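You operate a simulated robot arm through the tools that you are given. There is no shell and no other tool. Be economical: measure what you need, move in short steps, check, and stop when the job is done.

You run a simulated two-armed robot. Do the job below in one go: nothing can be reset, and whatever is moved stays where it is left.

## Task
Carry the short shell with both arms and set it on the fitting bench.

It is judged by the outcome, as a careful person would: the job done as asked, and still so three seconds after it is handed in. It fails if anything else is knocked over, pushed out of place, dropped, spilled or broken.

## Robot
Two 7-joint arms with two-finger parallel grippers on one trunk, on a base that drives. Base frame: it is fixed to the floor where the robot stands at the start and does not move with it; the origin is under the middle of the robot, x ahead of it, y to its left, z up. Lengths are in m, angles in rad, forces in N, time in s.
The left shoulder is at the start at [-0.082, 0.119, 0.851], the right one opposite. With the tool pointing down near the work surface each hand reaches from about 0.12 to 0.58 m from the robot's upright axis, wherever it stands, measured 20 degrees to its own side. Places, roughly: fitting bench [0.5, 3.8, 0.8]. Payload 3.43 kg a hand.
The tool frame of a hand sits at the grasp point between the pads (the TCP): z along the fingers, y along the line on which they close. The tips reach 0.03 m beyond it. The gripper opens to 0.094 m. The fingers are 0.028 m wide and 0.01 m thick; the gripper's body (0.05 by 0.096 m) begins 0.055 m behind the TCP.
Orientation is that of the tool frame in the base frame, as [roll, pitch, yaw] about the fixed x, y, z axes, in that order (R = Rz(yaw) Ry(pitch) Rx(roll)). With the fingers straight down and closing along the base's y, the tool's x points along the base's -x, its y along +y and its z along -z.

## Interface
- The arms move only by the tool send_rows. It takes "left_rows", "right_rows" or both (then of equal length, played together; a hand with none holds still); each is a list of rows, each a list of 3 entries, a list of its own where there are three numbers: the shift along the tool's x, y, z in m, then the turn, a rotation vector about the tool's x, y, z in rad, then the finger opening in m, from 0 to 0.094. In form: [[[tx, ty, tz], [wx, wy, wz], gripper], ...]. A call has 1 to 20 rows; each row shifts and turns the commanded pose from where the row before left it, along the tool's axes as they then stand. A row lasts 0.2 s, in which the tool goes at most 0.05 m and 0.15 rad; a call with a longer step from one row to the next is refused whole, and so is a gripper value outside its range. Where a pose cannot be reached the arm comes as near as it can. A force on the tool above 40 N (or 10 N above the force at the start of the call, whichever is more), or a blocked arm, ends the call early, and 0.2 s more pass. Each finger travels about 0.153 m/s and halts on what it meets, pressing with about 31 N; the grip force reading is that of the motor and also rises with nothing between the fingers. The clock runs only during rows and for 0.2 s after the last one: add rows that do not move to give the fingers time. It gives the time, the measured TCP pose, the force on the tool (base axes), the opening and the grip force at its end, in the units of the frame above (readings bear some noise), with the torque about the TCP (base axes, N m) and any sound that the robot's microphone picked up.
- Cameras (640 x 400 px; columns grow to the right, rows downward): "scene" is now at [0.023, -0.0288, 1.5637]; the picture's right is [-0.33, -0.94, 0.00], its down [-0.73, 0.26, -0.63] and it looks along [0.60, -0.21, -0.78] (base axes); focal length 292 px, centre (320, 200). "left" rides on the left gripper at [0.076, -0.014, -0.102] in its tool frame; the picture's right is [0.18, 0.98, 0.00], its down [-0.75, 0.14, -0.64] and it looks along [-0.63, 0.12, 0.77] (tool axes); focal length 243 px, centre (320, 200). "right" rides on the right gripper at [0.076, 0.014, -0.102] in its tool frame; the picture's right is [-0.18, 0.98, 0.00], its down [-0.75, -0.14, -0.64] and it looks along [-0.63, -0.12, 0.77] (tool axes); focal length 243 px, centre (320, 200). There is no depth. A picture from a camera that has moved, and an enlarged one, comes with that camera's place and axes in the base frame and with its lens. The place of the scene camera against the robot may be out by one fixed shift of up to 0.012 m in any direction.
- camera(camera): a new picture of that camera. The clock stands still meanwhile.
- slide_trunk(by): slides the trunk up (or, below 0, down) by that many m; the arms and the scene camera ride with it, the base frame stays. It gives what a move gives, with no picture.
- base_move(legs): drives the robot by 1 to 6 legs, each [ahead, left, turn to the left] in m, m and rad, along the robot's own axes; the way and the turn of a leg run together, so that a leg with both is an arc; at most 1.5 m and 3.142 rad a leg. The arms and the cameras ride along, it lands a little off, and it stops where it bumps. It gives what a move gives.
- aim_head(pan, tilt): turns the head with the scene camera to pan (to the left, within 2.496 rad either way) and tilt (down, from -0.506 to 1.204), counted from straight ahead of the robot. It gives what a move gives.
- close_up(camera, box): a new picture of the part [left, top, right, bottom] of that camera's present view, enlarged. The clock stands still meanwhile.
- finish_job(): hands the job in; it is judged then, once.

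Go step by step. Nothing tells you exact positions but the pictures and the camera data: compare them with the known pose of the tool, close in by small moves and look again before you grip or let go. The budget is 120 turns and 108 pictures, counting those below and the enlarged ones. Unless the task says otherwise, let go and move clear before handing in, and close with one line.

The tools are called after ">>>" by a JSON object that holds its "fn" and its "kwargs". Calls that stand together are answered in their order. send_rows: Moves the arms, as the interface text tells. Its arguments: {"type":"object","properties":{"left_rows":{"type":"array","items":{"type":"array"}},"right_rows":{"type":"array","items":{"type":"array"}}},"required":[]} The other tools are called the same way: slide_trunk (by) slides the trunk up or down; base_move (legs) drives the base; aim_head (pan, tilt) turns the head that bears the scene camera; camera (camera) takes a picture; close_up (camera, box) takes an enlarged picture of a part of a camera's view; finish_job () hands the job in.

At the start:

```text
clock: 0.0
left_eef_pos: [0.2939, 0.0338, 1.2035]
left_orientation: [3.14, 0.0, 3.141]
left_force: [0.2, 0.2, 1.3]
left_wrist_torque: [0.0, 0.01, 0.02]
left_gripper_width: 0.0939
left_finger_force: 0.1
right_eef_pos: [0.2371, -0.1804, 1.1391]
right_orientation: [-3.141, -0.001, -3.141]
right_force: [-0.8, -1.0, -0.7]
right_wrist_torque: [0.01, -0.01, -0.01]
right_gripper_width: 0.0938
right_finger_force: 0.0
trunk travel left (down, up): [-0.275, 0.06]
robot x, y, heading: [-0.0014, -0.0015, -0.001]
head pan, tilt: [-0.342, 0.887]
```

scene: 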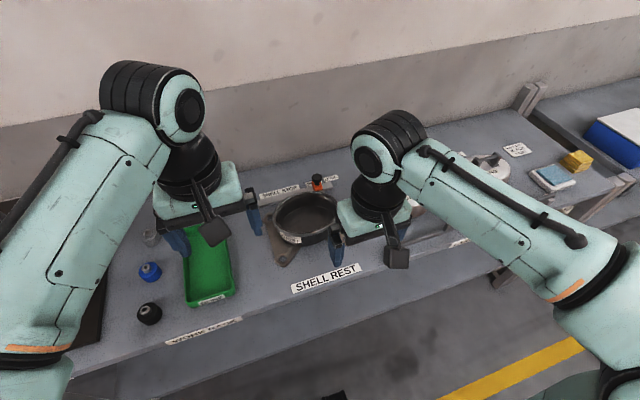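
right: 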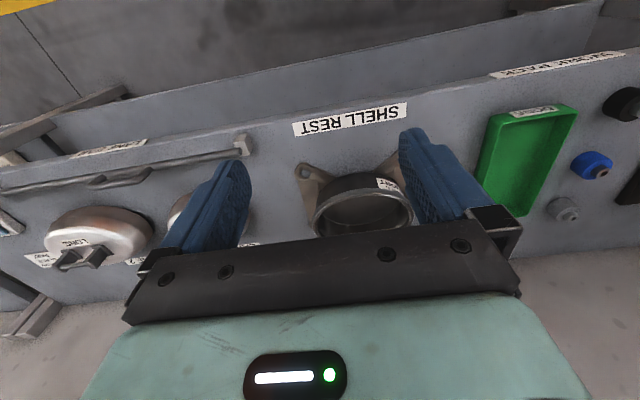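
left: 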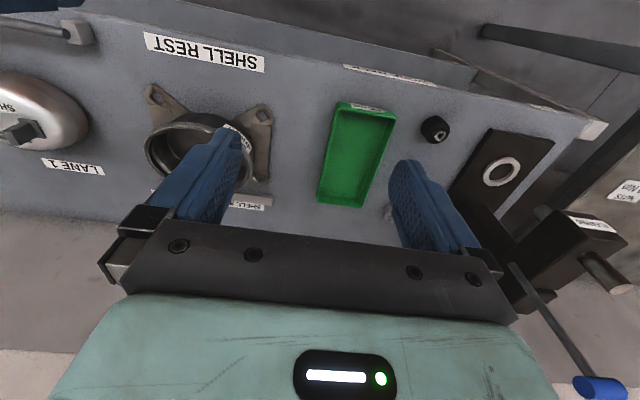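

I see a workbench with a "shell rest", a green tray, and two shells to the right (one labelled LONG, one SHORT perhaps). I'll look closer.

>>> {"fn": "aim_head", "kwargs": {"pan": -0.9, "tilt": 0.7}}

>>> {"fn": "camera", "kwargs": {"camera": "scene"}}

>>> {"fn": "close_up", "kwargs": {"camera": "right", "box": [0, 120, 320, 320]}}

>>> {"fn": "close_up", "kwargs": {"camera": "left", "box": [0, 0, 320, 230]}}

```text
clock: 1.0
left_eef_pos: [0.2965, 0.0337, 1.2027]
left_orientation: [-3.141, 0.001, -3.139]
left_force: [0.1, -0.2, -0.2]
left_wrist_torque: [0.01, -0.02, 0.03]
left_gripper_width: 0.0938
left_finger_force: 0.1
right_eef_pos: [0.237, -0.1798, 1.1378]
right_orientation: [-3.141, 0.0, -3.141]
right_force: [-0.2, 0.4, -0.3]
right_wrist_torque: [-0.02, 0.0, -0.03]
right_gripper_width: 0.094
right_finger_force: 0.0
trunk travel left (down, up): [-0.275, 0.06]
robot x, y, heading: [-0.0009, -0.0021, -0.002]
head pan, tilt: [-0.901, 0.7]
```

```text
104 pictures are left
camera scene: at [0.004, -0.0698, 1.5788], right [-0.78, -0.62, 0.0], down [-0.4, 0.5, -0.76], along [0.48, -0.6, -0.64], focal length 292 px, centre (320, 200)
```

scene: 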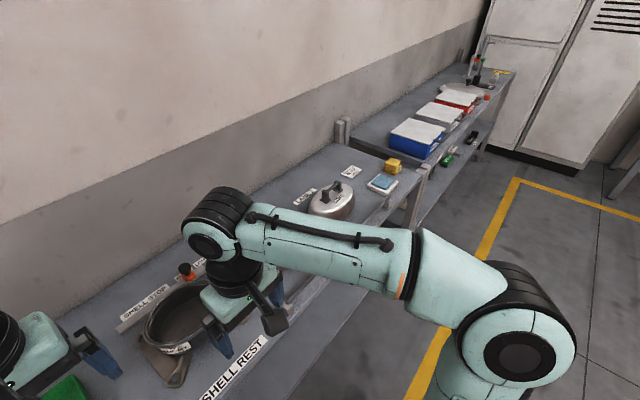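

```text
2.00 times, centred on (160, 220) of right
camera zoom: at [0.1612, -0.1656, 1.2421], right [0.18, 0.98, 0.0], down [0.75, -0.14, 0.64], along [0.63, -0.12, -0.77], focal length 485 px, centre (640, 160)
```

zoom: 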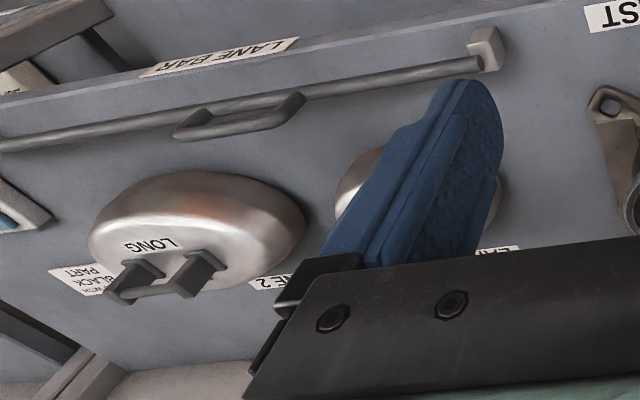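

```text
1.74 times, centred on (160, 115) of left
camera zoom: at [0.2185, 0.0198, 1.3037], right [-0.18, 0.98, 0.0], down [0.75, 0.14, 0.64], along [0.63, 0.12, -0.77], focal length 422 px, centre (598, 348)
```

zoom: 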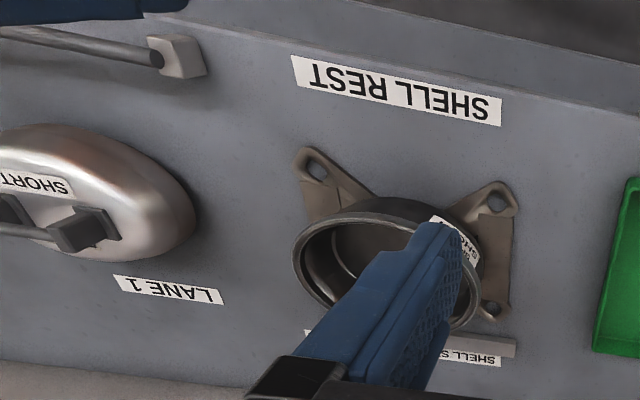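

The item on the shell rest seems to be an open shell with lugs and a label "SHO…". I'll move the hands apart to read the labels.

>>> {"fn": "aim_head", "kwargs": {"pan": -0.2, "tilt": 0.8}}

>>> {"fn": "send_rows", "kwargs": {"left_rows": [[[0.03, 0.04, 0], [0, 0, 0], 0.094], [[0.03, 0.04, 0], [0, 0, 0], 0.094], [[0.02, 0.04, 0], [0, 0, 0], 0.094], [[0.02, 0.04, 0], [0, 0, 0], 0.094], [[0, 0.04, 0], [0, 0, 0], 0.094]], "right_rows": [[[0.0, -0.04, 0], [0, 0, 0], 0.094], [[0.0, -0.04, 0], [0, 0, 0], 0.094], [[0.0, -0.04, 0], [0, 0, 0], 0.094], [[0.0, 0, 0], [0, 0, 0], 0.094], [[0, 0, 0], [0, 0, 0], 0.094]]}}

>>> {"fn": "camera", "kwargs": {"camera": "scene"}}

>>> {"fn": "camera", "kwargs": {"camera": "right"}}

>>> {"fn": "camera", "kwargs": {"camera": "left"}}

```text
clock: 2.0
left_eef_pos: [0.2954, 0.035, 1.2025]
left_orientation: [3.141, 0.0, -3.139]
left_force: [0.9, 0.3, 0.3]
left_wrist_torque: [-0.01, 0.0, 0.0]
left_gripper_width: 0.0939
left_finger_force: 0.1
right_eef_pos: [0.2358, -0.1805, 1.137]
right_orientation: [-3.141, -0.001, 3.14]
right_force: [-0.4, 0.9, 0.3]
right_wrist_torque: [0.02, 0.02, 0.03]
right_gripper_width: 0.0938
right_finger_force: 0.0
trunk travel left (down, up): [-0.275, 0.06]
robot x, y, heading: [-0.0035, 0.0002, 0.0]
head pan, tilt: [-0.201, 0.799]
```

```text
clock: 3.2
left_eef_pos: [0.194, 0.235, 1.2041]
left_orientation: [3.14, -0.001, 3.14]
left_force: [0.4, 0.1, -0.2]
left_wrist_torque: [-0.01, -0.01, -0.02]
left_gripper_width: 0.0941
left_finger_force: 0.1
right_eef_pos: [0.2379, -0.3007, 1.141]
right_orientation: [3.141, -0.001, -3.142]
right_force: [0.5, 0.1, -0.1]
right_wrist_torque: [0.03, -0.01, -0.03]
right_gripper_width: 0.0941
right_finger_force: 0.2
trunk travel left (down, up): [-0.275, 0.06]
robot x, y, heading: [-0.0005, -0.0003, 0.0]
head pan, tilt: [-0.201, 0.799]
```

```text
101 pictures are left
camera scene: at [0.0305, -0.0192, 1.5706], right [-0.2, -0.98, 0.0], down [-0.7, 0.14, -0.7], along [0.68, -0.14, -0.72], focal length 292 px, centre (320, 200)
```

scene: 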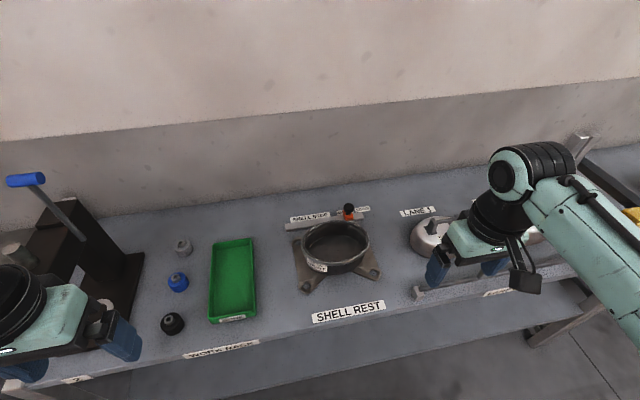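

```text
100 pictures are left
camera right: at [0.1628, -0.286, 1.2446], right [0.18, 0.98, 0.0], down [0.75, -0.14, 0.64], along [0.63, -0.12, -0.77], focal length 243 px, centre (320, 200)
```

right: 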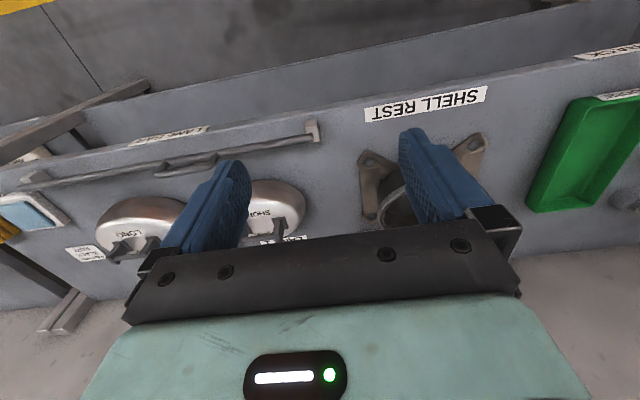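

```text
99 pictures are left
camera left: at [0.118, 0.22, 1.3049], right [-0.18, 0.98, 0.0], down [0.75, 0.14, 0.64], along [0.63, 0.12, -0.77], focal length 243 px, centre (320, 200)
```

left: 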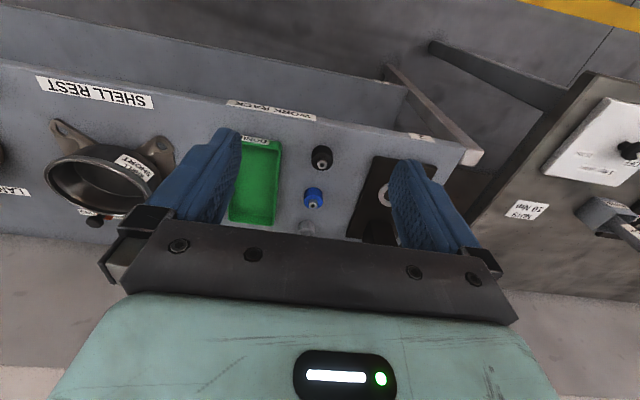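

>>> {"fn": "close_up", "kwargs": {"camera": "scene", "box": [260, 190, 420, 330]}}

>>> {"fn": "close_up", "kwargs": {"camera": "left", "box": [0, 60, 200, 240]}}

>>> {"fn": "aim_head", "kwargs": {"pan": 1.5, "tilt": 0.3}}

>>> {"fn": "camera", "kwargs": {"camera": "scene"}}

```text
2.86 times, centred on (340, 260) of scene
camera zoom: at [0.0305, -0.0192, 1.5706], right [-0.2, -0.98, 0.0], down [-0.7, 0.14, -0.7], along [0.68, -0.14, -0.72], focal length 835 px, centre (263, 29)
```

zoom: 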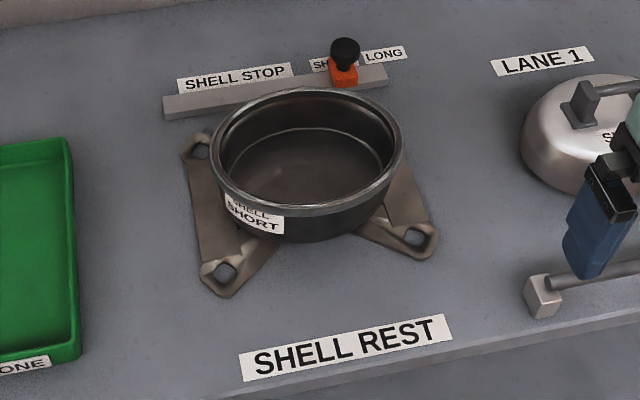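

```text
2.22 times, centred on (100, 150) of left
camera zoom: at [0.118, 0.22, 1.3049], right [-0.18, 0.98, 0.0], down [0.75, 0.14, 0.64], along [0.63, 0.12, -0.77], focal length 539 px, centre (809, 311)
```

zoom: 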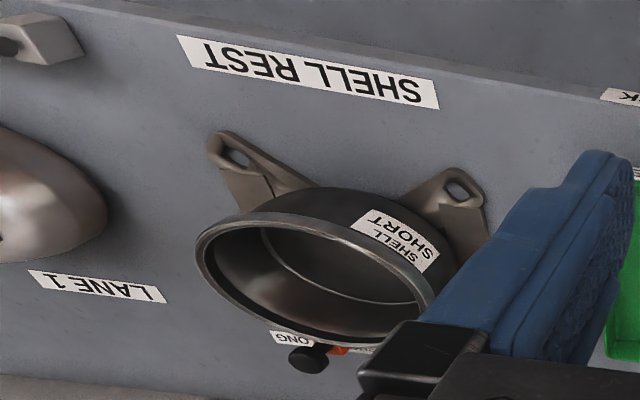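

```text
clock: 5.0
left_eef_pos: [0.1952, 0.2341, 1.2048]
left_orientation: [3.14, -0.001, -3.139]
left_force: [-0.4, 0.6, 0.0]
left_wrist_torque: [0.02, -0.01, 0.01]
left_gripper_width: 0.0937
left_finger_force: 0.0
right_eef_pos: [0.2381, -0.2996, 1.1412]
right_orientation: [3.141, 0.001, 3.14]
right_force: [-0.9, -0.1, 0.0]
right_wrist_torque: [-0.04, -0.01, -0.02]
right_gripper_width: 0.094
right_finger_force: 0.2
trunk travel left (down, up): [-0.275, 0.06]
robot x, y, heading: [0.0024, 0.0048, 0.0]
head pan, tilt: [1.499, 0.3]
```

```text
96 pictures are left
camera scene: at [-0.0421, 0.0898, 1.6149], right [1.0, -0.07, 0.0], down [-0.02, -0.3, -0.96], along [0.07, 0.95, -0.3], focal length 292 px, centre (320, 200)
```

scene: 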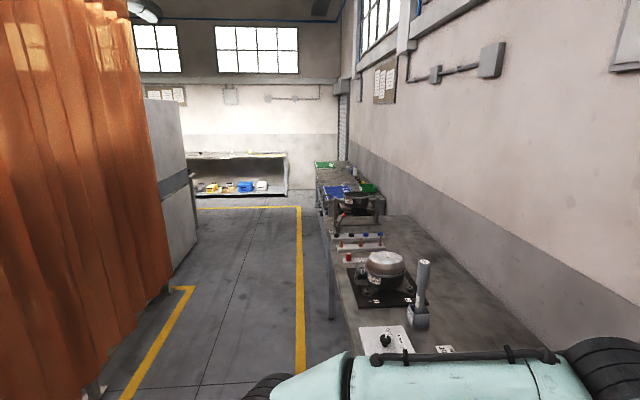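

The bench item "SHELL SHORT" is the compressor half with feet. Now I look at the route to the fitting bench.

>>> {"fn": "close_up", "kwargs": {"camera": "scene", "box": [290, 140, 450, 260]}}

>>> {"fn": "close_up", "kwargs": {"camera": "scene", "box": [320, 220, 480, 360]}}

```text
3.33 times, centred on (370, 200) of scene
camera zoom: at [-0.0421, 0.0898, 1.6149], right [1.0, -0.07, 0.0], down [-0.02, -0.3, -0.96], along [0.07, 0.95, -0.3], focal length 974 px, centre (153, 200)
```

zoom: 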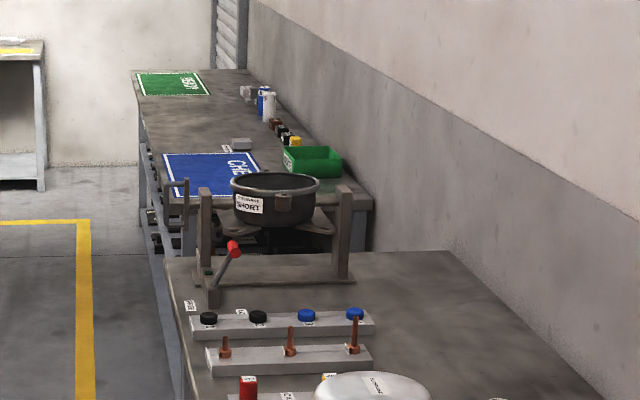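

```text
2.86 times, centred on (400, 290) of scene
camera zoom: at [-0.0421, 0.0898, 1.6149], right [1.0, -0.07, 0.0], down [-0.02, -0.3, -0.96], along [0.07, 0.95, -0.3], focal length 835 px, centre (91, -57)
```

zoom: 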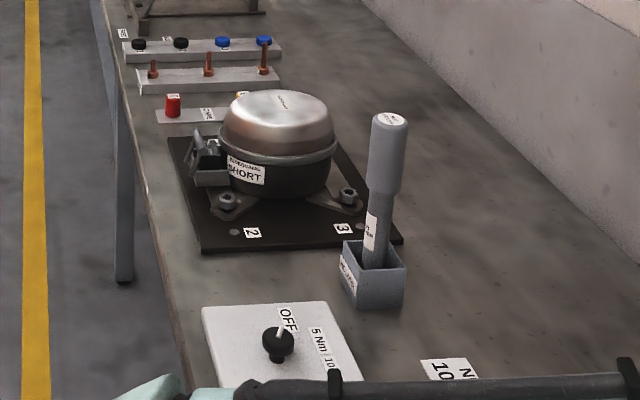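

There are several things marked SHORT; the one on the shell rest reads "SHELL SHORT". I'll back off and drive down the aisle to inspect the fitting bench before lifting anything.

>>> {"fn": "base_move", "kwargs": {"legs": [[-0.35, 0, 0], [0, 1.5, 0]]}}

>>> {"fn": "aim_head", "kwargs": {"pan": 0.6, "tilt": 0.4}}

>>> {"fn": "camera", "kwargs": {"camera": "scene"}}

```text
clock: 20.2
left_eef_pos: [-0.1197, 1.7384, 1.2046]
left_orientation: [-3.141, 0.0, 3.109]
left_force: [-0.5, -0.1, 0.0]
left_wrist_torque: [-0.01, 0.0, -0.01]
left_gripper_width: 0.0943
left_finger_force: 0.2
right_eef_pos: [-0.0951, 1.2032, 1.1418]
right_orientation: [-3.141, 0.001, 3.108]
right_force: [0.1, 0.2, 0.3]
right_wrist_torque: [0.01, 0.05, -0.01]
right_gripper_width: 0.094
right_finger_force: 0.0
trunk travel left (down, up): [-0.275, 0.06]
robot x, y, heading: [-0.3221, 1.5109, -0.032]
head pan, tilt: [1.499, 0.3]
```

```text
clock: 21.4
left_eef_pos: [-0.1208, 1.7386, 1.2056]
left_orientation: [-3.141, 0.0, 3.109]
left_force: [-0.7, 0.5, -1.0]
left_wrist_torque: [0.01, 0.02, -0.01]
left_gripper_width: 0.0939
left_finger_force: 0.1
right_eef_pos: [-0.0953, 1.203, 1.141]
right_orientation: [-3.141, -0.002, 3.107]
right_force: [0.5, -0.4, 0.3]
right_wrist_torque: [0.01, 0.0, 0.04]
right_gripper_width: 0.094
right_finger_force: 0.0
trunk travel left (down, up): [-0.275, 0.06]
robot x, y, heading: [-0.3226, 1.5123, -0.034]
head pan, tilt: [0.6, 0.4]
```

```text
93 pictures are left
camera scene: at [-0.2941, 1.5592, 1.6057], right [0.54, -0.84, 0.0], down [-0.33, -0.21, -0.92], along [0.78, 0.5, -0.39], focal length 292 px, centre (320, 200)
```

scene: 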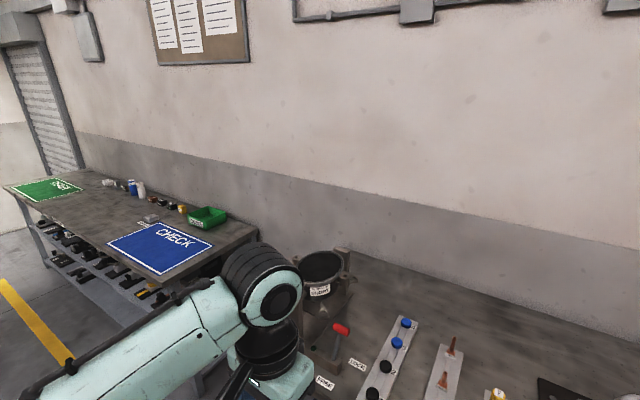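

The far bench has a blue CHECK mat and a green mat. I drive on to read it.

>>> {"fn": "base_move", "kwargs": {"legs": [[-0.1, 0, 0.03], [0, 1.5, 0], [0, 0.4, 0]]}}

>>> {"fn": "aim_head", "kwargs": {"pan": 0.15, "tilt": 0.6}}

>>> {"fn": "camera", "kwargs": {"camera": "scene"}}

```text
clock: 39.2
left_eef_pos: [-0.1841, 3.6419, 1.203]
left_orientation: [3.141, 0.001, 3.107]
left_force: [-0.3, 0.3, 0.0]
left_wrist_torque: [0.02, -0.01, 0.01]
left_gripper_width: 0.0939
left_finger_force: 0.1
right_eef_pos: [-0.1604, 3.107, 1.1412]
right_orientation: [3.141, 0.0, 3.108]
right_force: [0.1, -0.5, 0.2]
right_wrist_torque: [0.0, -0.01, -0.01]
right_gripper_width: 0.094
right_finger_force: 0.0
trunk travel left (down, up): [-0.275, 0.06]
robot x, y, heading: [-0.3882, 3.4147, -0.035]
head pan, tilt: [0.6, 0.4]
```

```text
clock: 40.1
left_eef_pos: [-0.1853, 3.6432, 1.2028]
left_orientation: [-3.141, 0.001, 3.106]
left_force: [-0.1, -0.4, 0.9]
left_wrist_torque: [-0.03, -0.02, 0.02]
left_gripper_width: 0.094
left_finger_force: 0.0
right_eef_pos: [-0.1603, 3.1073, 1.1403]
right_orientation: [-3.141, 0.0, 3.107]
right_force: [-0.5, 0.0, 0.5]
right_wrist_torque: [-0.02, 0.01, 0.02]
right_gripper_width: 0.094
right_finger_force: 0.0
trunk travel left (down, up): [-0.275, 0.06]
robot x, y, heading: [-0.3889, 3.4184, -0.036]
head pan, tilt: [0.15, 0.6]
```

```text
92 pictures are left
camera scene: at [-0.3491, 3.4239, 1.5875], right [0.12, -0.99, 0.0], down [-0.56, -0.07, -0.83], along [0.82, 0.1, -0.56], focal length 292 px, centre (320, 200)
```

scene: 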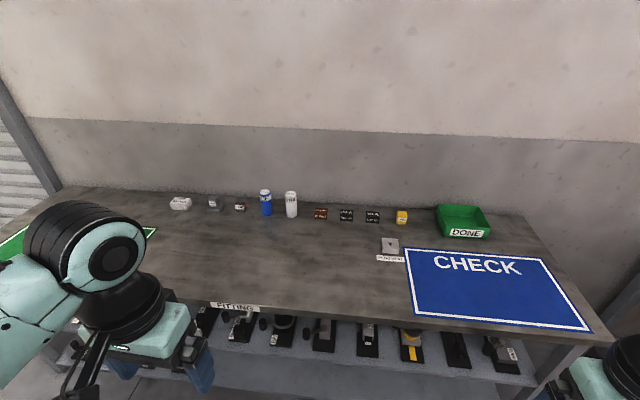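

The bench's front edge says "FITTING": this is the fitting bench, with free space between the two mats. I check the layout and labels.

>>> {"fn": "aim_head", "kwargs": {"pan": 0.5, "tilt": 0.7}}

>>> {"fn": "camera", "kwargs": {"camera": "scene"}}

>>> {"fn": "camera", "kwargs": {"camera": "left"}}

```text
clock: 40.9
left_eef_pos: [-0.1842, 3.642, 1.2052]
left_orientation: [-3.142, 0.001, 3.106]
left_force: [-0.5, -0.9, 0.1]
left_wrist_torque: [-0.01, 0.0, 0.0]
left_gripper_width: 0.0942
left_finger_force: 0.0
right_eef_pos: [-0.1605, 3.1058, 1.1404]
right_orientation: [-3.141, 0.001, 3.106]
right_force: [0.1, 0.6, 0.2]
right_wrist_torque: [0.0, 0.03, 0.02]
right_gripper_width: 0.0941
right_finger_force: 0.0
trunk travel left (down, up): [-0.275, 0.06]
robot x, y, heading: [-0.3885, 3.4159, -0.035]
head pan, tilt: [0.499, 0.7]
```

```text
91 pictures are left
camera scene: at [-0.3608, 3.4515, 1.5788], right [0.45, -0.89, 0.0], down [-0.58, -0.29, -0.77], along [0.68, 0.34, -0.64], focal length 292 px, centre (320, 200)
```

scene: 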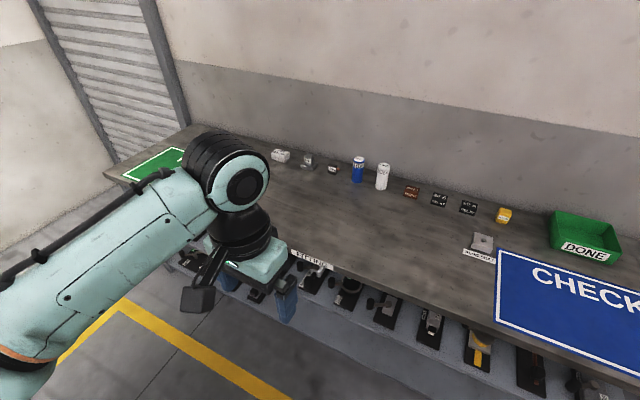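

```text
90 pictures are left
camera left: at [-0.2623, 3.6304, 1.3049], right [-0.15, 0.99, 0.0], down [0.76, 0.12, 0.64], along [0.64, 0.1, -0.77], focal length 243 px, centre (320, 200)
```

left: 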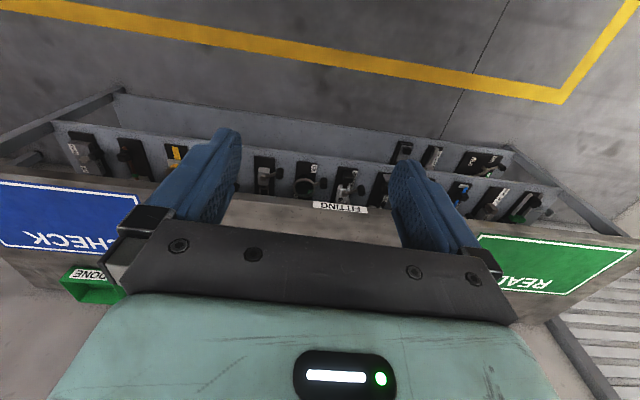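

Fitting bench: front edge x≈0.18, clear space about x 0.2–0.62, y 3.3–4.15. The short shell is at about (0.51, −0.16), rim about 0.19 across. I drive back and centre on it.

>>> {"fn": "base_move", "kwargs": {"legs": [[0, 0, 0.035], [0, -1.3, 0], [0, -1.3, 0], [0, -0.97, 0]]}}

>>> {"fn": "aim_head", "kwargs": {"pan": 0.0, "tilt": 0.8}}

```text
clock: 72.9
left_eef_pos: [-0.1477, 0.0436, 1.2041]
left_orientation: [-3.139, -0.001, -3.136]
left_force: [0.2, 0.1, 0.2]
left_wrist_torque: [0.02, -0.02, 0.01]
left_gripper_width: 0.0942
left_finger_force: 0.0
right_eef_pos: [-0.1033, -0.4916, 1.1399]
right_orientation: [-3.141, 0.0, -3.14]
right_force: [-0.1, 0.8, -0.5]
right_wrist_torque: [0.01, 0.04, 0.0]
right_gripper_width: 0.0941
right_finger_force: 0.0
trunk travel left (down, up): [-0.275, 0.06]
robot x, y, heading: [-0.3435, -0.1919, -0.0]
head pan, tilt: [0.499, 0.7]
```

```text
clock: 73.8
left_eef_pos: [-0.1484, 0.0442, 1.205]
left_orientation: [3.141, -0.001, -3.135]
left_force: [-0.6, -0.6, 0.1]
left_wrist_torque: [0.0, -0.01, -0.02]
left_gripper_width: 0.0943
left_finger_force: 0.0
right_eef_pos: [-0.1044, -0.4901, 1.1402]
right_orientation: [3.141, 0.0, -3.139]
right_force: [0.7, 0.7, -0.9]
right_wrist_torque: [0.03, -0.01, -0.01]
right_gripper_width: 0.094
right_finger_force: 0.1
trunk travel left (down, up): [-0.275, 0.06]
robot x, y, heading: [-0.3432, -0.1942, 0.004]
head pan, tilt: [0.0, 0.799]
```

Robot is facing the shell from the aisle. I drive in.

>>> {"fn": "base_move", "kwargs": {"legs": [[0.4, 0.032, 0]]}}

>>> {"fn": "camera", "kwargs": {"camera": "scene"}}

>>> {"fn": "camera", "kwargs": {"camera": "left"}}

>>> {"fn": "camera", "kwargs": {"camera": "right"}}

```text
clock: 76.3
left_eef_pos: [0.2542, 0.0788, 1.2045]
left_orientation: [-3.141, -0.001, -3.132]
left_force: [-0.2, -0.4, 0.2]
left_wrist_torque: [-0.01, 0.01, 0.02]
left_gripper_width: 0.0942
left_finger_force: 0.2
right_eef_pos: [0.3019, -0.4532, 1.1404]
right_orientation: [-3.141, 0.001, -3.133]
right_force: [0.5, 0.0, -0.7]
right_wrist_torque: [-0.04, 0.0, -0.01]
right_gripper_width: 0.0942
right_finger_force: 0.1
trunk travel left (down, up): [-0.275, 0.06]
robot x, y, heading: [0.0605, -0.1536, 0.009]
head pan, tilt: [0.0, 0.799]
```

```text
89 pictures are left
camera scene: at [0.0934, -0.1592, 1.5705], right [0.01, -1.0, 0.0], down [-0.72, -0.01, -0.7], along [0.7, 0.01, -0.72], focal length 292 px, centre (320, 200)
```

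scene: 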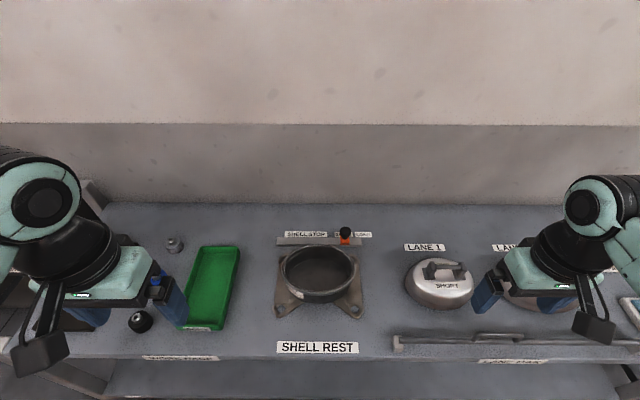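

```text
88 pictures are left
camera left: at [0.1776, 0.0642, 1.3048], right [-0.19, 0.98, 0.0], down [0.75, 0.15, 0.64], along [0.63, 0.12, -0.77], focal length 243 px, centre (320, 200)
```

left: 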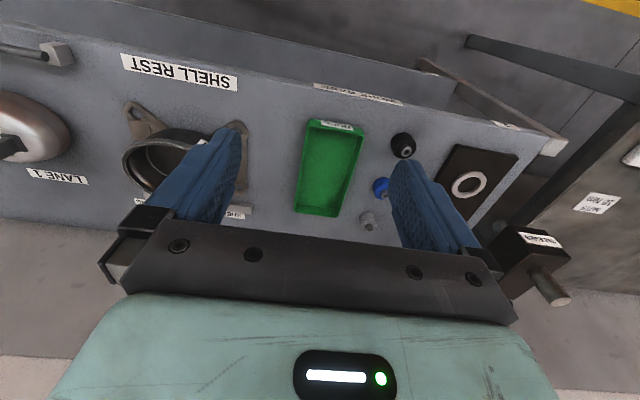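

```text
87 pictures are left
camera right: at [0.2266, -0.4407, 1.2445], right [0.18, 0.98, 0.0], down [0.75, -0.13, 0.64], along [0.63, -0.11, -0.77], focal length 243 px, centre (320, 200)
```

right: 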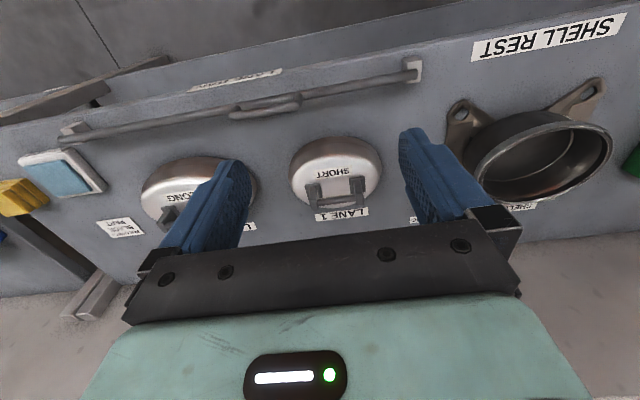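

I take a close-up of the shell to measure the rim.

>>> {"fn": "close_up", "kwargs": {"camera": "scene", "box": [260, 220, 380, 340]}}

>>> {"fn": "close_up", "kwargs": {"camera": "right", "box": [420, 60, 640, 240]}}

```text
3.33 times, centred on (320, 280) of scene
camera zoom: at [0.0934, -0.1592, 1.5705], right [0.01, -1.0, 0.0], down [-0.72, -0.01, -0.7], along [0.7, 0.01, -0.72], focal length 974 px, centre (320, -67)
```

zoom: 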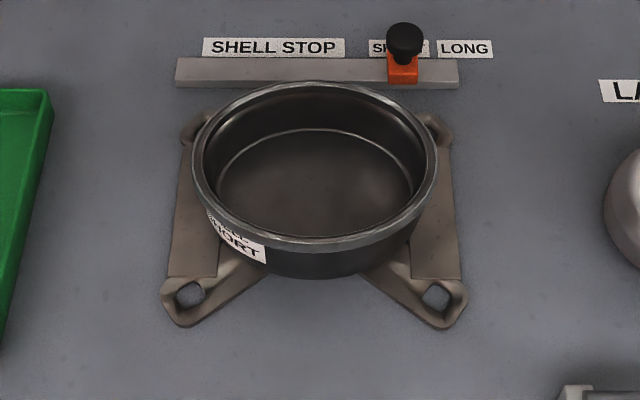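

```text
2.22 times, centred on (530, 150) of right
camera zoom: at [0.2266, -0.4407, 1.2445], right [0.18, 0.98, 0.0], down [0.75, -0.13, 0.64], along [0.63, -0.11, -0.77], focal length 539 px, centre (-147, 311)
```

zoom: 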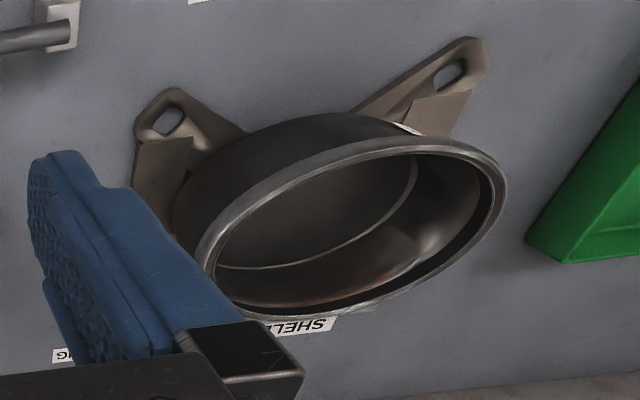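

Rim is oval: about 0.18 along y and 0.14 along x, centre about (0.477, −0.150), top z≈0.933; bench about 0.85. I bring both hands to hover over the two ends of the rim.

>>> {"fn": "send_rows", "kwargs": {"left_rows": [[[-0.0278, -0.0178, 0.0156], [0, 0, 0], 0.07], [[-0.0278, -0.0178, 0.0156], [0, 0, 0], 0.07], [[-0.0278, -0.0178, 0.0156], [0, 0, 0], 0.07], [[-0.0278, -0.0178, 0.0156], [0, 0, 0], 0.07], [[-0.0278, -0.0178, 0.0156], [0, 0, 0], 0.07], [[-0.0278, -0.0178, 0.0156], [0, 0, 0], 0.07], [[-0.0278, -0.0178, 0.0156], [0, 0, 0], 0.07], [[-0.0278, -0.0178, 0.0156], [0, 0, 0], 0.07]], "right_rows": [[[-0.0218, 0.027, 0.0075], [0, 0, 0], 0.07], [[-0.0218, 0.027, 0.0075], [0, 0, 0], 0.07], [[-0.0218, 0.027, 0.0075], [0, 0, 0], 0.07], [[-0.0218, 0.027, 0.0075], [0, 0, 0], 0.07], [[-0.0218, 0.027, 0.0075], [0, 0, 0], 0.07], [[-0.0218, 0.027, 0.0075], [0, 0, 0], 0.07], [[-0.0218, 0.027, 0.0075], [0, 0, 0], 0.07], [[-0.0218, 0.027, 0.0075], [0, 0, 0], 0.07]]}}

>>> {"fn": "camera", "kwargs": {"camera": "scene"}}

>>> {"fn": "camera", "kwargs": {"camera": "left"}}

>>> {"fn": "camera", "kwargs": {"camera": "right"}}

```text
clock: 78.1
left_eef_pos: [0.4797, -0.0612, 1.0802]
left_orientation: [3.141, 0.0, -3.133]
left_force: [0.7, -0.4, 0.0]
left_wrist_torque: [0.02, 0.03, 0.0]
left_gripper_width: 0.0699
left_finger_force: 0.0
right_eef_pos: [0.4768, -0.2342, 1.0774]
right_orientation: [-3.141, 0.0, -3.134]
right_force: [-0.2, -0.5, -0.6]
right_wrist_torque: [-0.01, -0.01, 0.01]
right_gripper_width: 0.0699
right_finger_force: 0.1
trunk travel left (down, up): [-0.275, 0.06]
robot x, y, heading: [0.065, -0.1538, 0.008]
head pan, tilt: [0.0, 0.799]
```

```text
84 pictures are left
camera scene: at [0.095, -0.159, 1.5706], right [0.01, -1.0, 0.0], down [-0.72, -0.01, -0.7], along [0.7, 0.01, -0.72], focal length 292 px, centre (320, 200)
```

scene: 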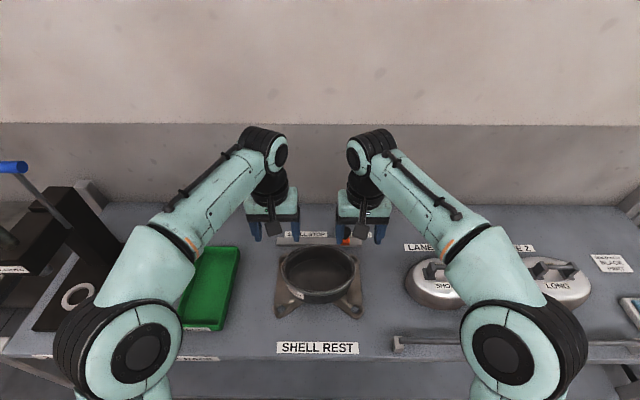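

```text
83 pictures are left
camera left: at [0.4034, -0.0768, 1.1808], right [-0.19, 0.98, 0.0], down [0.75, 0.15, 0.64], along [0.63, 0.12, -0.77], focal length 243 px, centre (320, 200)
```

left: 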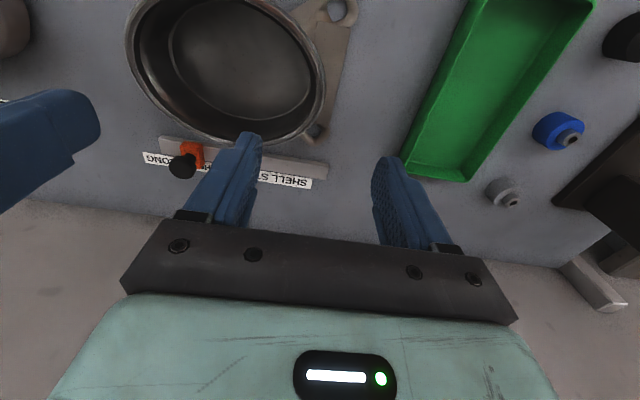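

```text
82 pictures are left
camera right: at [0.4013, -0.2206, 1.1816], right [0.18, 0.98, 0.0], down [0.75, -0.14, 0.64], along [0.63, -0.11, -0.77], focal length 243 px, centre (320, 200)
```

right: 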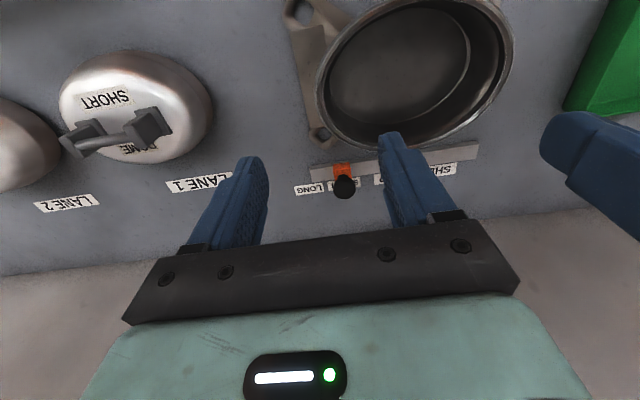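

Wrist views agree: rim ends at y≈−0.062 and −0.236, x≈0.47. I lower to just above the rim and check.

>>> {"fn": "send_rows", "kwargs": {"left_rows": [[[0.0025, -0.0012, 0.026], [0, 0, 0], 0.07], [[0.0025, -0.0012, 0.026], [0, 0, 0], 0.07], [[0.0025, -0.0012, 0.026], [0, 0, 0], 0.07], [[0.0025, -0.0012, 0.026], [0, 0, 0], 0.07]], "right_rows": [[[0.0018, 0.0008, 0.0255], [0, 0, 0], 0.07], [[0.0018, 0.0008, 0.0255], [0, 0, 0], 0.07], [[0.0018, 0.0008, 0.0255], [0, 0, 0], 0.07], [[0.0018, 0.0008, 0.0255], [0, 0, 0], 0.07]]}}

>>> {"fn": "close_up", "kwargs": {"camera": "scene", "box": [220, 180, 420, 330]}}

>>> {"fn": "camera", "kwargs": {"camera": "left"}}

>>> {"fn": "camera", "kwargs": {"camera": "right"}}

```text
clock: 79.1
left_eef_pos: [0.4675, -0.0635, 0.975]
left_orientation: [3.141, 0.003, -3.131]
left_force: [0.3, 0.4, 0.9]
left_wrist_torque: [-0.02, 0.0, -0.02]
left_gripper_width: 0.0702
left_finger_force: 0.1
right_eef_pos: [0.4686, -0.2329, 0.9778]
right_orientation: [-3.139, 0.0, -3.135]
right_force: [0.3, 0.0, 0.4]
right_wrist_torque: [0.01, 0.01, 0.01]
right_gripper_width: 0.0698
right_finger_force: 0.0
trunk travel left (down, up): [-0.275, 0.06]
robot x, y, heading: [0.0621, -0.1559, 0.008]
head pan, tilt: [0.0, 0.799]
```

```text
2.67 times, centred on (320, 255) of scene
camera zoom: at [0.0935, -0.1592, 1.5706], right [0.01, -1.0, 0.0], down [-0.72, -0.01, -0.7], along [0.7, 0.01, -0.72], focal length 779 px, centre (320, 53)
```

zoom: 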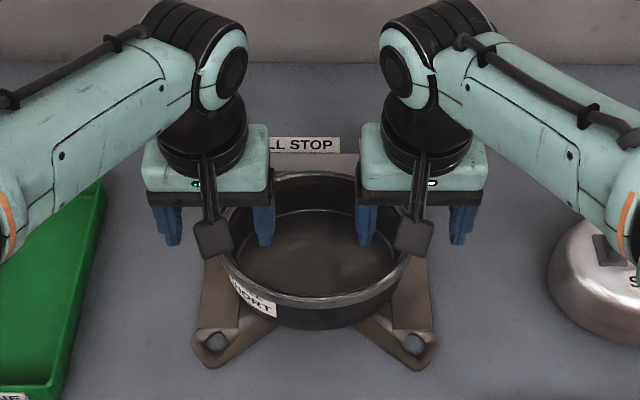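

```text
80 pictures are left
camera left: at [0.3909, -0.0787, 1.0761], right [-0.19, 0.98, 0.0], down [0.75, 0.15, 0.64], along [0.63, 0.12, -0.77], focal length 243 px, centre (320, 200)
```

left: 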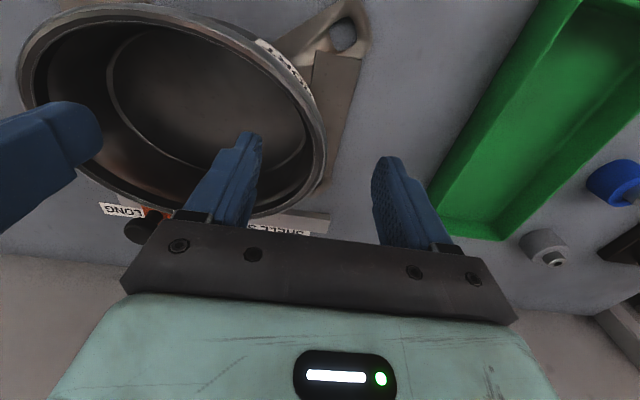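

```text
79 pictures are left
camera right: at [0.3929, -0.2194, 1.0818], right [0.18, 0.98, 0.0], down [0.75, -0.14, 0.64], along [0.63, -0.11, -0.77], focal length 243 px, centre (320, 200)
```

right: 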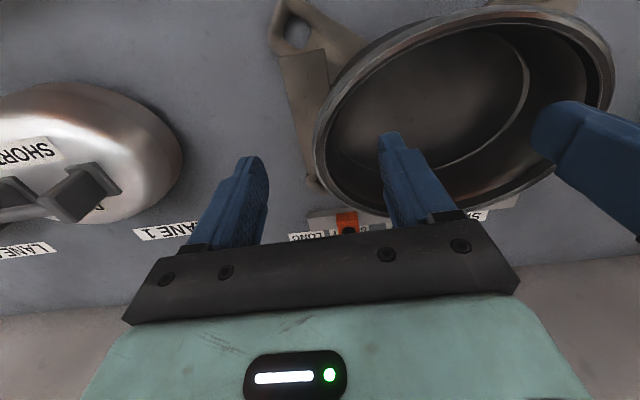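

Both hands straddle the rim ends well. I lower to put the pads ~15 mm below the rim.

>>> {"fn": "send_rows", "kwargs": {"left_rows": [[[0, -0.001, 0.019], [0, 0, 0], 0.07], [[0, -0.001, 0.019], [0, 0, 0], 0.07], [[0, -0.001, 0.019], [0, 0, 0], 0.07]], "right_rows": [[[0, 0.0005, 0.02], [0, 0, 0], 0.07], [[0, 0.0005, 0.02], [0, 0, 0], 0.07], [[0, 0.0, 0.02], [0, 0, 0], 0.07]]}}

>>> {"fn": "camera", "kwargs": {"camera": "left"}}

>>> {"fn": "camera", "kwargs": {"camera": "right"}}

```text
clock: 79.9
left_eef_pos: [0.4676, -0.067, 0.9194]
left_orientation: [3.141, 0.001, -3.132]
left_force: [0.5, 0.0, -0.7]
left_wrist_torque: [-0.02, 0.0, 0.0]
left_gripper_width: 0.0698
left_finger_force: 0.0
right_eef_pos: [0.4698, -0.2325, 0.9182]
right_orientation: [-3.141, -0.002, -3.134]
right_force: [0.7, 0.3, -0.7]
right_wrist_torque: [0.0, -0.03, 0.0]
right_gripper_width: 0.07
right_finger_force: 0.1
trunk travel left (down, up): [-0.275, 0.06]
robot x, y, heading: [0.0612, -0.1607, 0.007]
head pan, tilt: [0.0, 0.799]
```

```text
78 pictures are left
camera left: at [0.391, -0.083, 1.0203], right [-0.19, 0.98, 0.0], down [0.75, 0.15, 0.64], along [0.63, 0.12, -0.77], focal length 243 px, centre (320, 200)
```

left: 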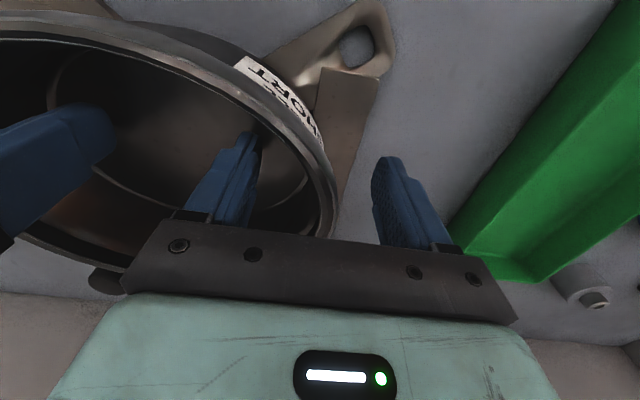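

```text
77 pictures are left
camera right: at [0.3936, -0.2193, 1.0221], right [0.18, 0.98, 0.0], down [0.75, -0.13, 0.64], along [0.63, -0.11, -0.77], focal length 243 px, centre (320, 200)
```

right: 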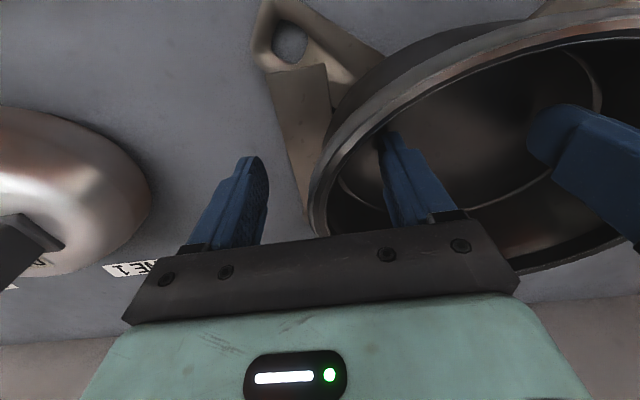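

The wall sits between the pads on both sides. I close both grippers.

>>> {"fn": "send_rows", "kwargs": {"left_rows": [[[0, 0, 0], [0, 0, 0], 0.045], [[0, 0, 0], [0, 0, 0], 0.02], [[0, 0, 0], [0, 0, 0], 0.0], [[0, 0, 0], [0, 0, 0], 0.0], [[0, 0, 0], [0, 0, 0], 0.0]], "right_rows": [[[0, 0, 0], [0, 0, 0], 0.045], [[0, 0, 0], [0, 0, 0], 0.02], [[0, 0, 0], [0, 0, 0], 0.0], [[0, 0, 0], [0, 0, 0], 0.0], [[0, 0, 0], [0, 0, 0], 0.0]]}}

>>> {"fn": "camera", "kwargs": {"camera": "scene"}}

```text
clock: 81.1
left_eef_pos: [0.4678, -0.0717, 0.919]
left_orientation: [-3.133, 0.0, -3.135]
left_force: [0.8, -32.1, -0.9]
left_wrist_torque: [0.51, -0.5, 0.93]
left_gripper_width: 0.0217
left_finger_force: 31.2
right_eef_pos: [0.469, -0.2293, 0.9178]
right_orientation: [3.134, 0.002, -3.13]
right_force: [1.0, 33.2, -0.1]
right_wrist_torque: [-0.63, -0.14, -0.72]
right_gripper_width: 0.0219
right_finger_force: 31.2
trunk travel left (down, up): [-0.275, 0.06]
robot x, y, heading: [0.0653, -0.1581, 0.013]
head pan, tilt: [0.0, 0.799]
```

```text
76 pictures are left
camera scene: at [0.0939, -0.159, 1.5705], right [0.01, -1.0, 0.0], down [-0.72, -0.01, -0.7], along [0.7, 0.01, -0.72], focal length 292 px, centre (320, 200)
```

scene: 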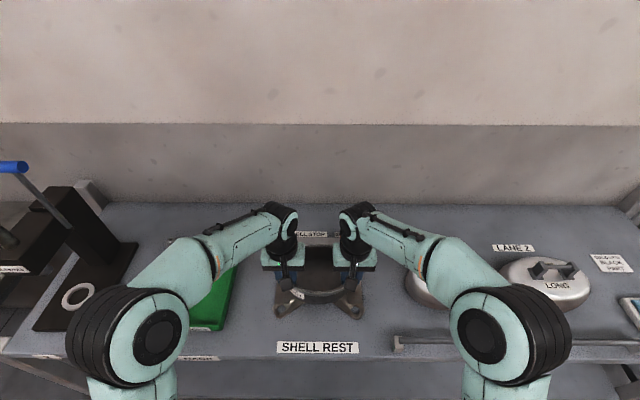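

Both pads hold at 22 mm, but the hands were drawn inward ~4 mm with ~32 N side load. I relieve this by shifting both commands inward.

>>> {"fn": "send_rows", "kwargs": {"left_rows": [[[0, -0.002, 0], [0, 0, 0], 0.0], [[0, -0.002, 0], [0, 0, 0], 0.0], [[0, 0, 0], [0, 0, 0], 0.0]], "right_rows": [[[0, 0.002, 0], [0, 0, 0], 0.0], [[0, 0.002, 0], [0, 0, 0], 0.0], [[0, 0, 0], [0, 0, 0], 0.0]]}}

>>> {"fn": "close_up", "kwargs": {"camera": "left", "box": [160, 100, 480, 300]}}

```text
clock: 81.9
left_eef_pos: [0.4681, -0.0699, 0.9191]
left_orientation: [-3.141, -0.001, -3.129]
left_force: [-1.7, -14.9, 4.3]
left_wrist_torque: [-0.31, 0.96, 0.99]
left_gripper_width: 0.0214
left_finger_force: 30.6
right_eef_pos: [0.4696, -0.2274, 0.919]
right_orientation: [-3.141, -0.001, -3.134]
right_force: [0.4, 17.2, 2.3]
right_wrist_torque: [-0.08, 0.27, -0.72]
right_gripper_width: 0.0206
right_finger_force: 31.6
trunk travel left (down, up): [-0.275, 0.06]
robot x, y, heading: [0.0596, -0.1568, 0.01]
head pan, tilt: [0.0, 0.799]
```

```text
2.00 times, centred on (320, 200) of left
camera zoom: at [0.3914, -0.0867, 1.0207], right [-0.2, 0.98, 0.0], down [0.75, 0.15, 0.64], along [0.63, 0.12, -0.77], focal length 485 px, centre (320, 200)
```

zoom: 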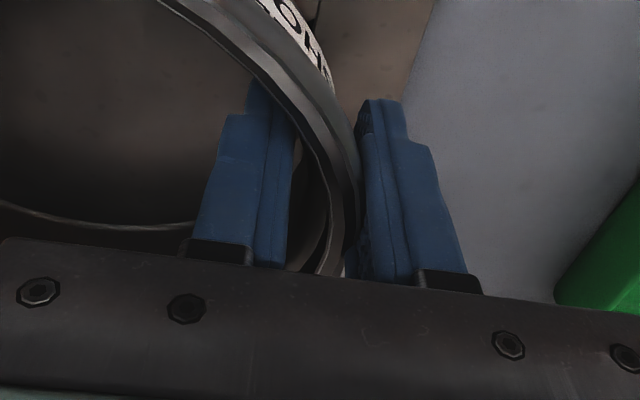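

The wall is slightly slanted in the grip; the oval's widest point is a bit further forward. I open, move 9 mm forward and regrip.

>>> {"fn": "send_rows", "kwargs": {"left_rows": [[[0, 0, 0], [0, 0, 0], 0.05], [[0, 0, 0], [0, 0, 0], 0.05], [[-0.009, 0.002, 0], [0, 0, 0], 0.05], [[0, 0, 0], [0, 0, 0], 0.03], [[0, 0, 0], [0, 0, 0], 0.0], [[0, 0, 0], [0, 0, 0], 0.0]], "right_rows": [[[0, 0, 0], [0, 0, 0], 0.05], [[0, 0, 0], [0, 0, 0], 0.05], [[-0.009, -0.002, 0], [0, 0, 0], 0.05], [[0, 0, 0], [0, 0, 0], 0.03], [[0, 0, 0], [0, 0, 0], 0.0], [[0, 0, 0], [0, 0, 0], 0.0]]}}

>>> {"fn": "close_up", "kwargs": {"camera": "left", "box": [160, 100, 480, 300]}}

>>> {"fn": "close_up", "kwargs": {"camera": "right", "box": [160, 100, 480, 300]}}

```text
clock: 83.3
left_eef_pos: [0.4777, -0.0695, 0.9196]
left_orientation: [-3.141, 0.001, -3.135]
left_force: [0.0, -3.4, 0.5]
left_wrist_torque: [0.91, -0.45, 0.57]
left_gripper_width: 0.0158
left_finger_force: 31.1
right_eef_pos: [0.4778, -0.2293, 0.9196]
right_orientation: [3.141, -0.003, -3.133]
right_force: [1.5, 3.6, -0.2]
right_wrist_torque: [-0.84, -0.02, -0.56]
right_gripper_width: 0.0156
right_finger_force: 31.4
trunk travel left (down, up): [-0.275, 0.06]
robot x, y, heading: [0.0645, -0.154, 0.012]
head pan, tilt: [0.0, 0.799]
```

```text
2.00 times, centred on (320, 200) of left
camera zoom: at [0.4003, -0.0856, 1.0197], right [-0.19, 0.98, 0.0], down [0.75, 0.15, 0.64], along [0.63, 0.12, -0.77], focal length 485 px, centre (320, 200)
```

zoom: 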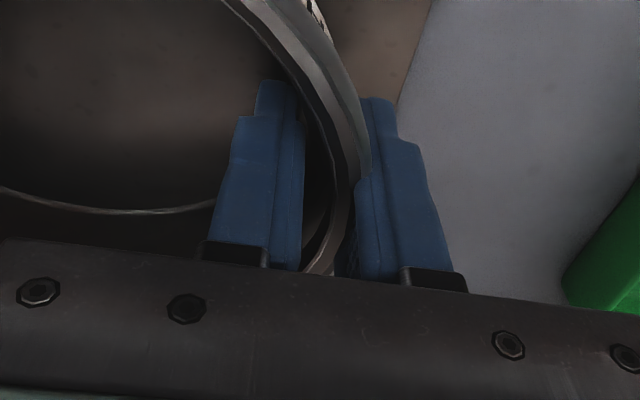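

```text
2.00 times, centred on (320, 200) of right
camera zoom: at [0.4018, -0.2161, 1.0228], right [0.18, 0.98, 0.0], down [0.75, -0.14, 0.64], along [0.63, -0.11, -0.77], focal length 485 px, centre (320, 200)
```

zoom: 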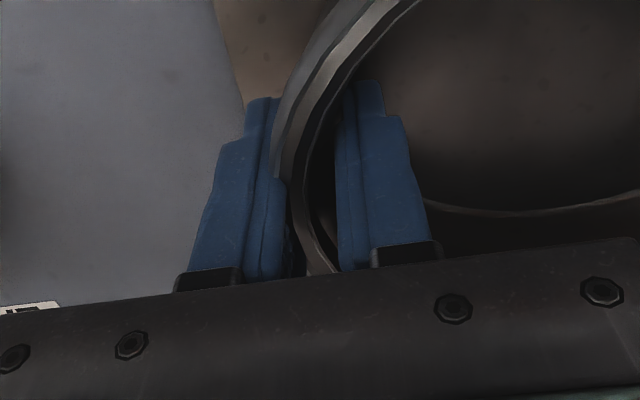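

Better (16 mm, little side load). One more regrip 7 mm further forward should centre it.

>>> {"fn": "send_rows", "kwargs": {"left_rows": [[[0, 0, 0], [0, 0, 0], 0.05], [[0, 0, 0], [0, 0, 0], 0.05], [[-0.007, 0.0015, 0], [0, 0, 0], 0.05], [[0, 0, 0], [0, 0, 0], 0.03], [[0, 0, 0], [0, 0, 0], 0.0], [[0, 0, 0], [0, 0, 0], 0.0]], "right_rows": [[[0, 0, 0], [0, 0, 0], 0.05], [[0, 0, 0], [0, 0, 0], 0.05], [[-0.007, -0.0015, 0], [0, 0, 0], 0.05], [[0, 0, 0], [0, 0, 0], 0.03], [[0, 0, 0], [0, 0, 0], 0.0], [[0, 0, 0], [0, 0, 0], 0.0]]}}

>>> {"fn": "close_up", "kwargs": {"camera": "left", "box": [160, 100, 480, 300]}}

```text
clock: 84.7
left_eef_pos: [0.4828, -0.0706, 0.9186]
left_orientation: [-3.139, -0.002, -3.136]
left_force: [0.0, -15.1, 0.9]
left_wrist_torque: [1.05, -0.17, -0.65]
left_gripper_width: 0.0166
left_finger_force: 30.7
right_eef_pos: [0.4834, -0.2295, 0.9202]
right_orientation: [3.137, 0.0, -3.129]
right_force: [0.0, 16.2, -0.7]
right_wrist_torque: [-1.04, -0.14, 0.72]
right_gripper_width: 0.0164
right_finger_force: 30.9
trunk travel left (down, up): [-0.275, 0.06]
robot x, y, heading: [0.0571, -0.1563, 0.01]
head pan, tilt: [0.0, 0.799]
```

```text
2.00 times, centred on (320, 200) of left
camera zoom: at [0.4065, -0.0851, 1.0195], right [-0.19, 0.98, 0.0], down [0.75, 0.15, 0.64], along [0.63, 0.12, -0.77], focal length 485 px, centre (320, 200)
```

zoom: 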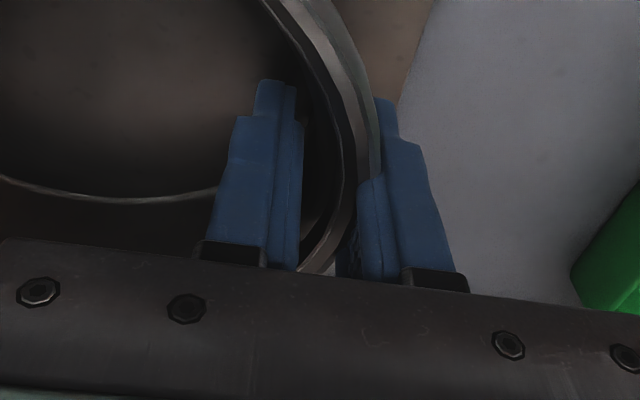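

Torque sign flipped, so the best point is between. I go back 3 mm and regrip.

>>> {"fn": "send_rows", "kwargs": {"left_rows": [[[0, 0, 0], [0, 0, 0], 0.05], [[0, 0, 0], [0, 0, 0], 0.05], [[0.003, -0.0018, 0], [0, 0, 0], 0.05], [[0, 0, 0], [0, 0, 0], 0.03], [[0, 0, 0], [0, 0, 0], 0.0], [[0, 0, 0], [0, 0, 0], 0.0], [[0, 0, 0], [0, 0, 0], 0.0]], "right_rows": [[[0, 0, 0], [0, 0, 0], 0.05], [[0, 0, 0], [0, 0, 0], 0.05], [[0.003, 0.0018, 0], [0, 0, 0], 0.05], [[0, 0, 0], [0, 0, 0], 0.03], [[0, 0, 0], [0, 0, 0], 0.0], [[0, 0, 0], [0, 0, 0], 0.0], [[0, 0, 0], [0, 0, 0], 0.0]]}}

```text
clock: 86.3
left_eef_pos: [0.4806, -0.0699, 0.9183]
left_orientation: [3.139, 0.001, -3.131]
left_force: [1.6, 7.8, 2.6]
left_wrist_torque: [0.22, 0.57, -0.51]
left_gripper_width: 0.0155
left_finger_force: 31.4
right_eef_pos: [0.48, -0.2299, 0.9189]
right_orientation: [-3.14, 0.001, -3.133]
right_force: [-1.0, -7.4, 1.2]
right_wrist_torque: [-0.05, -0.09, 0.6]
right_gripper_width: 0.0154
right_finger_force: 30.8
trunk travel left (down, up): [-0.275, 0.06]
robot x, y, heading: [0.0604, -0.1557, 0.008]
head pan, tilt: [0.0, 0.799]
```

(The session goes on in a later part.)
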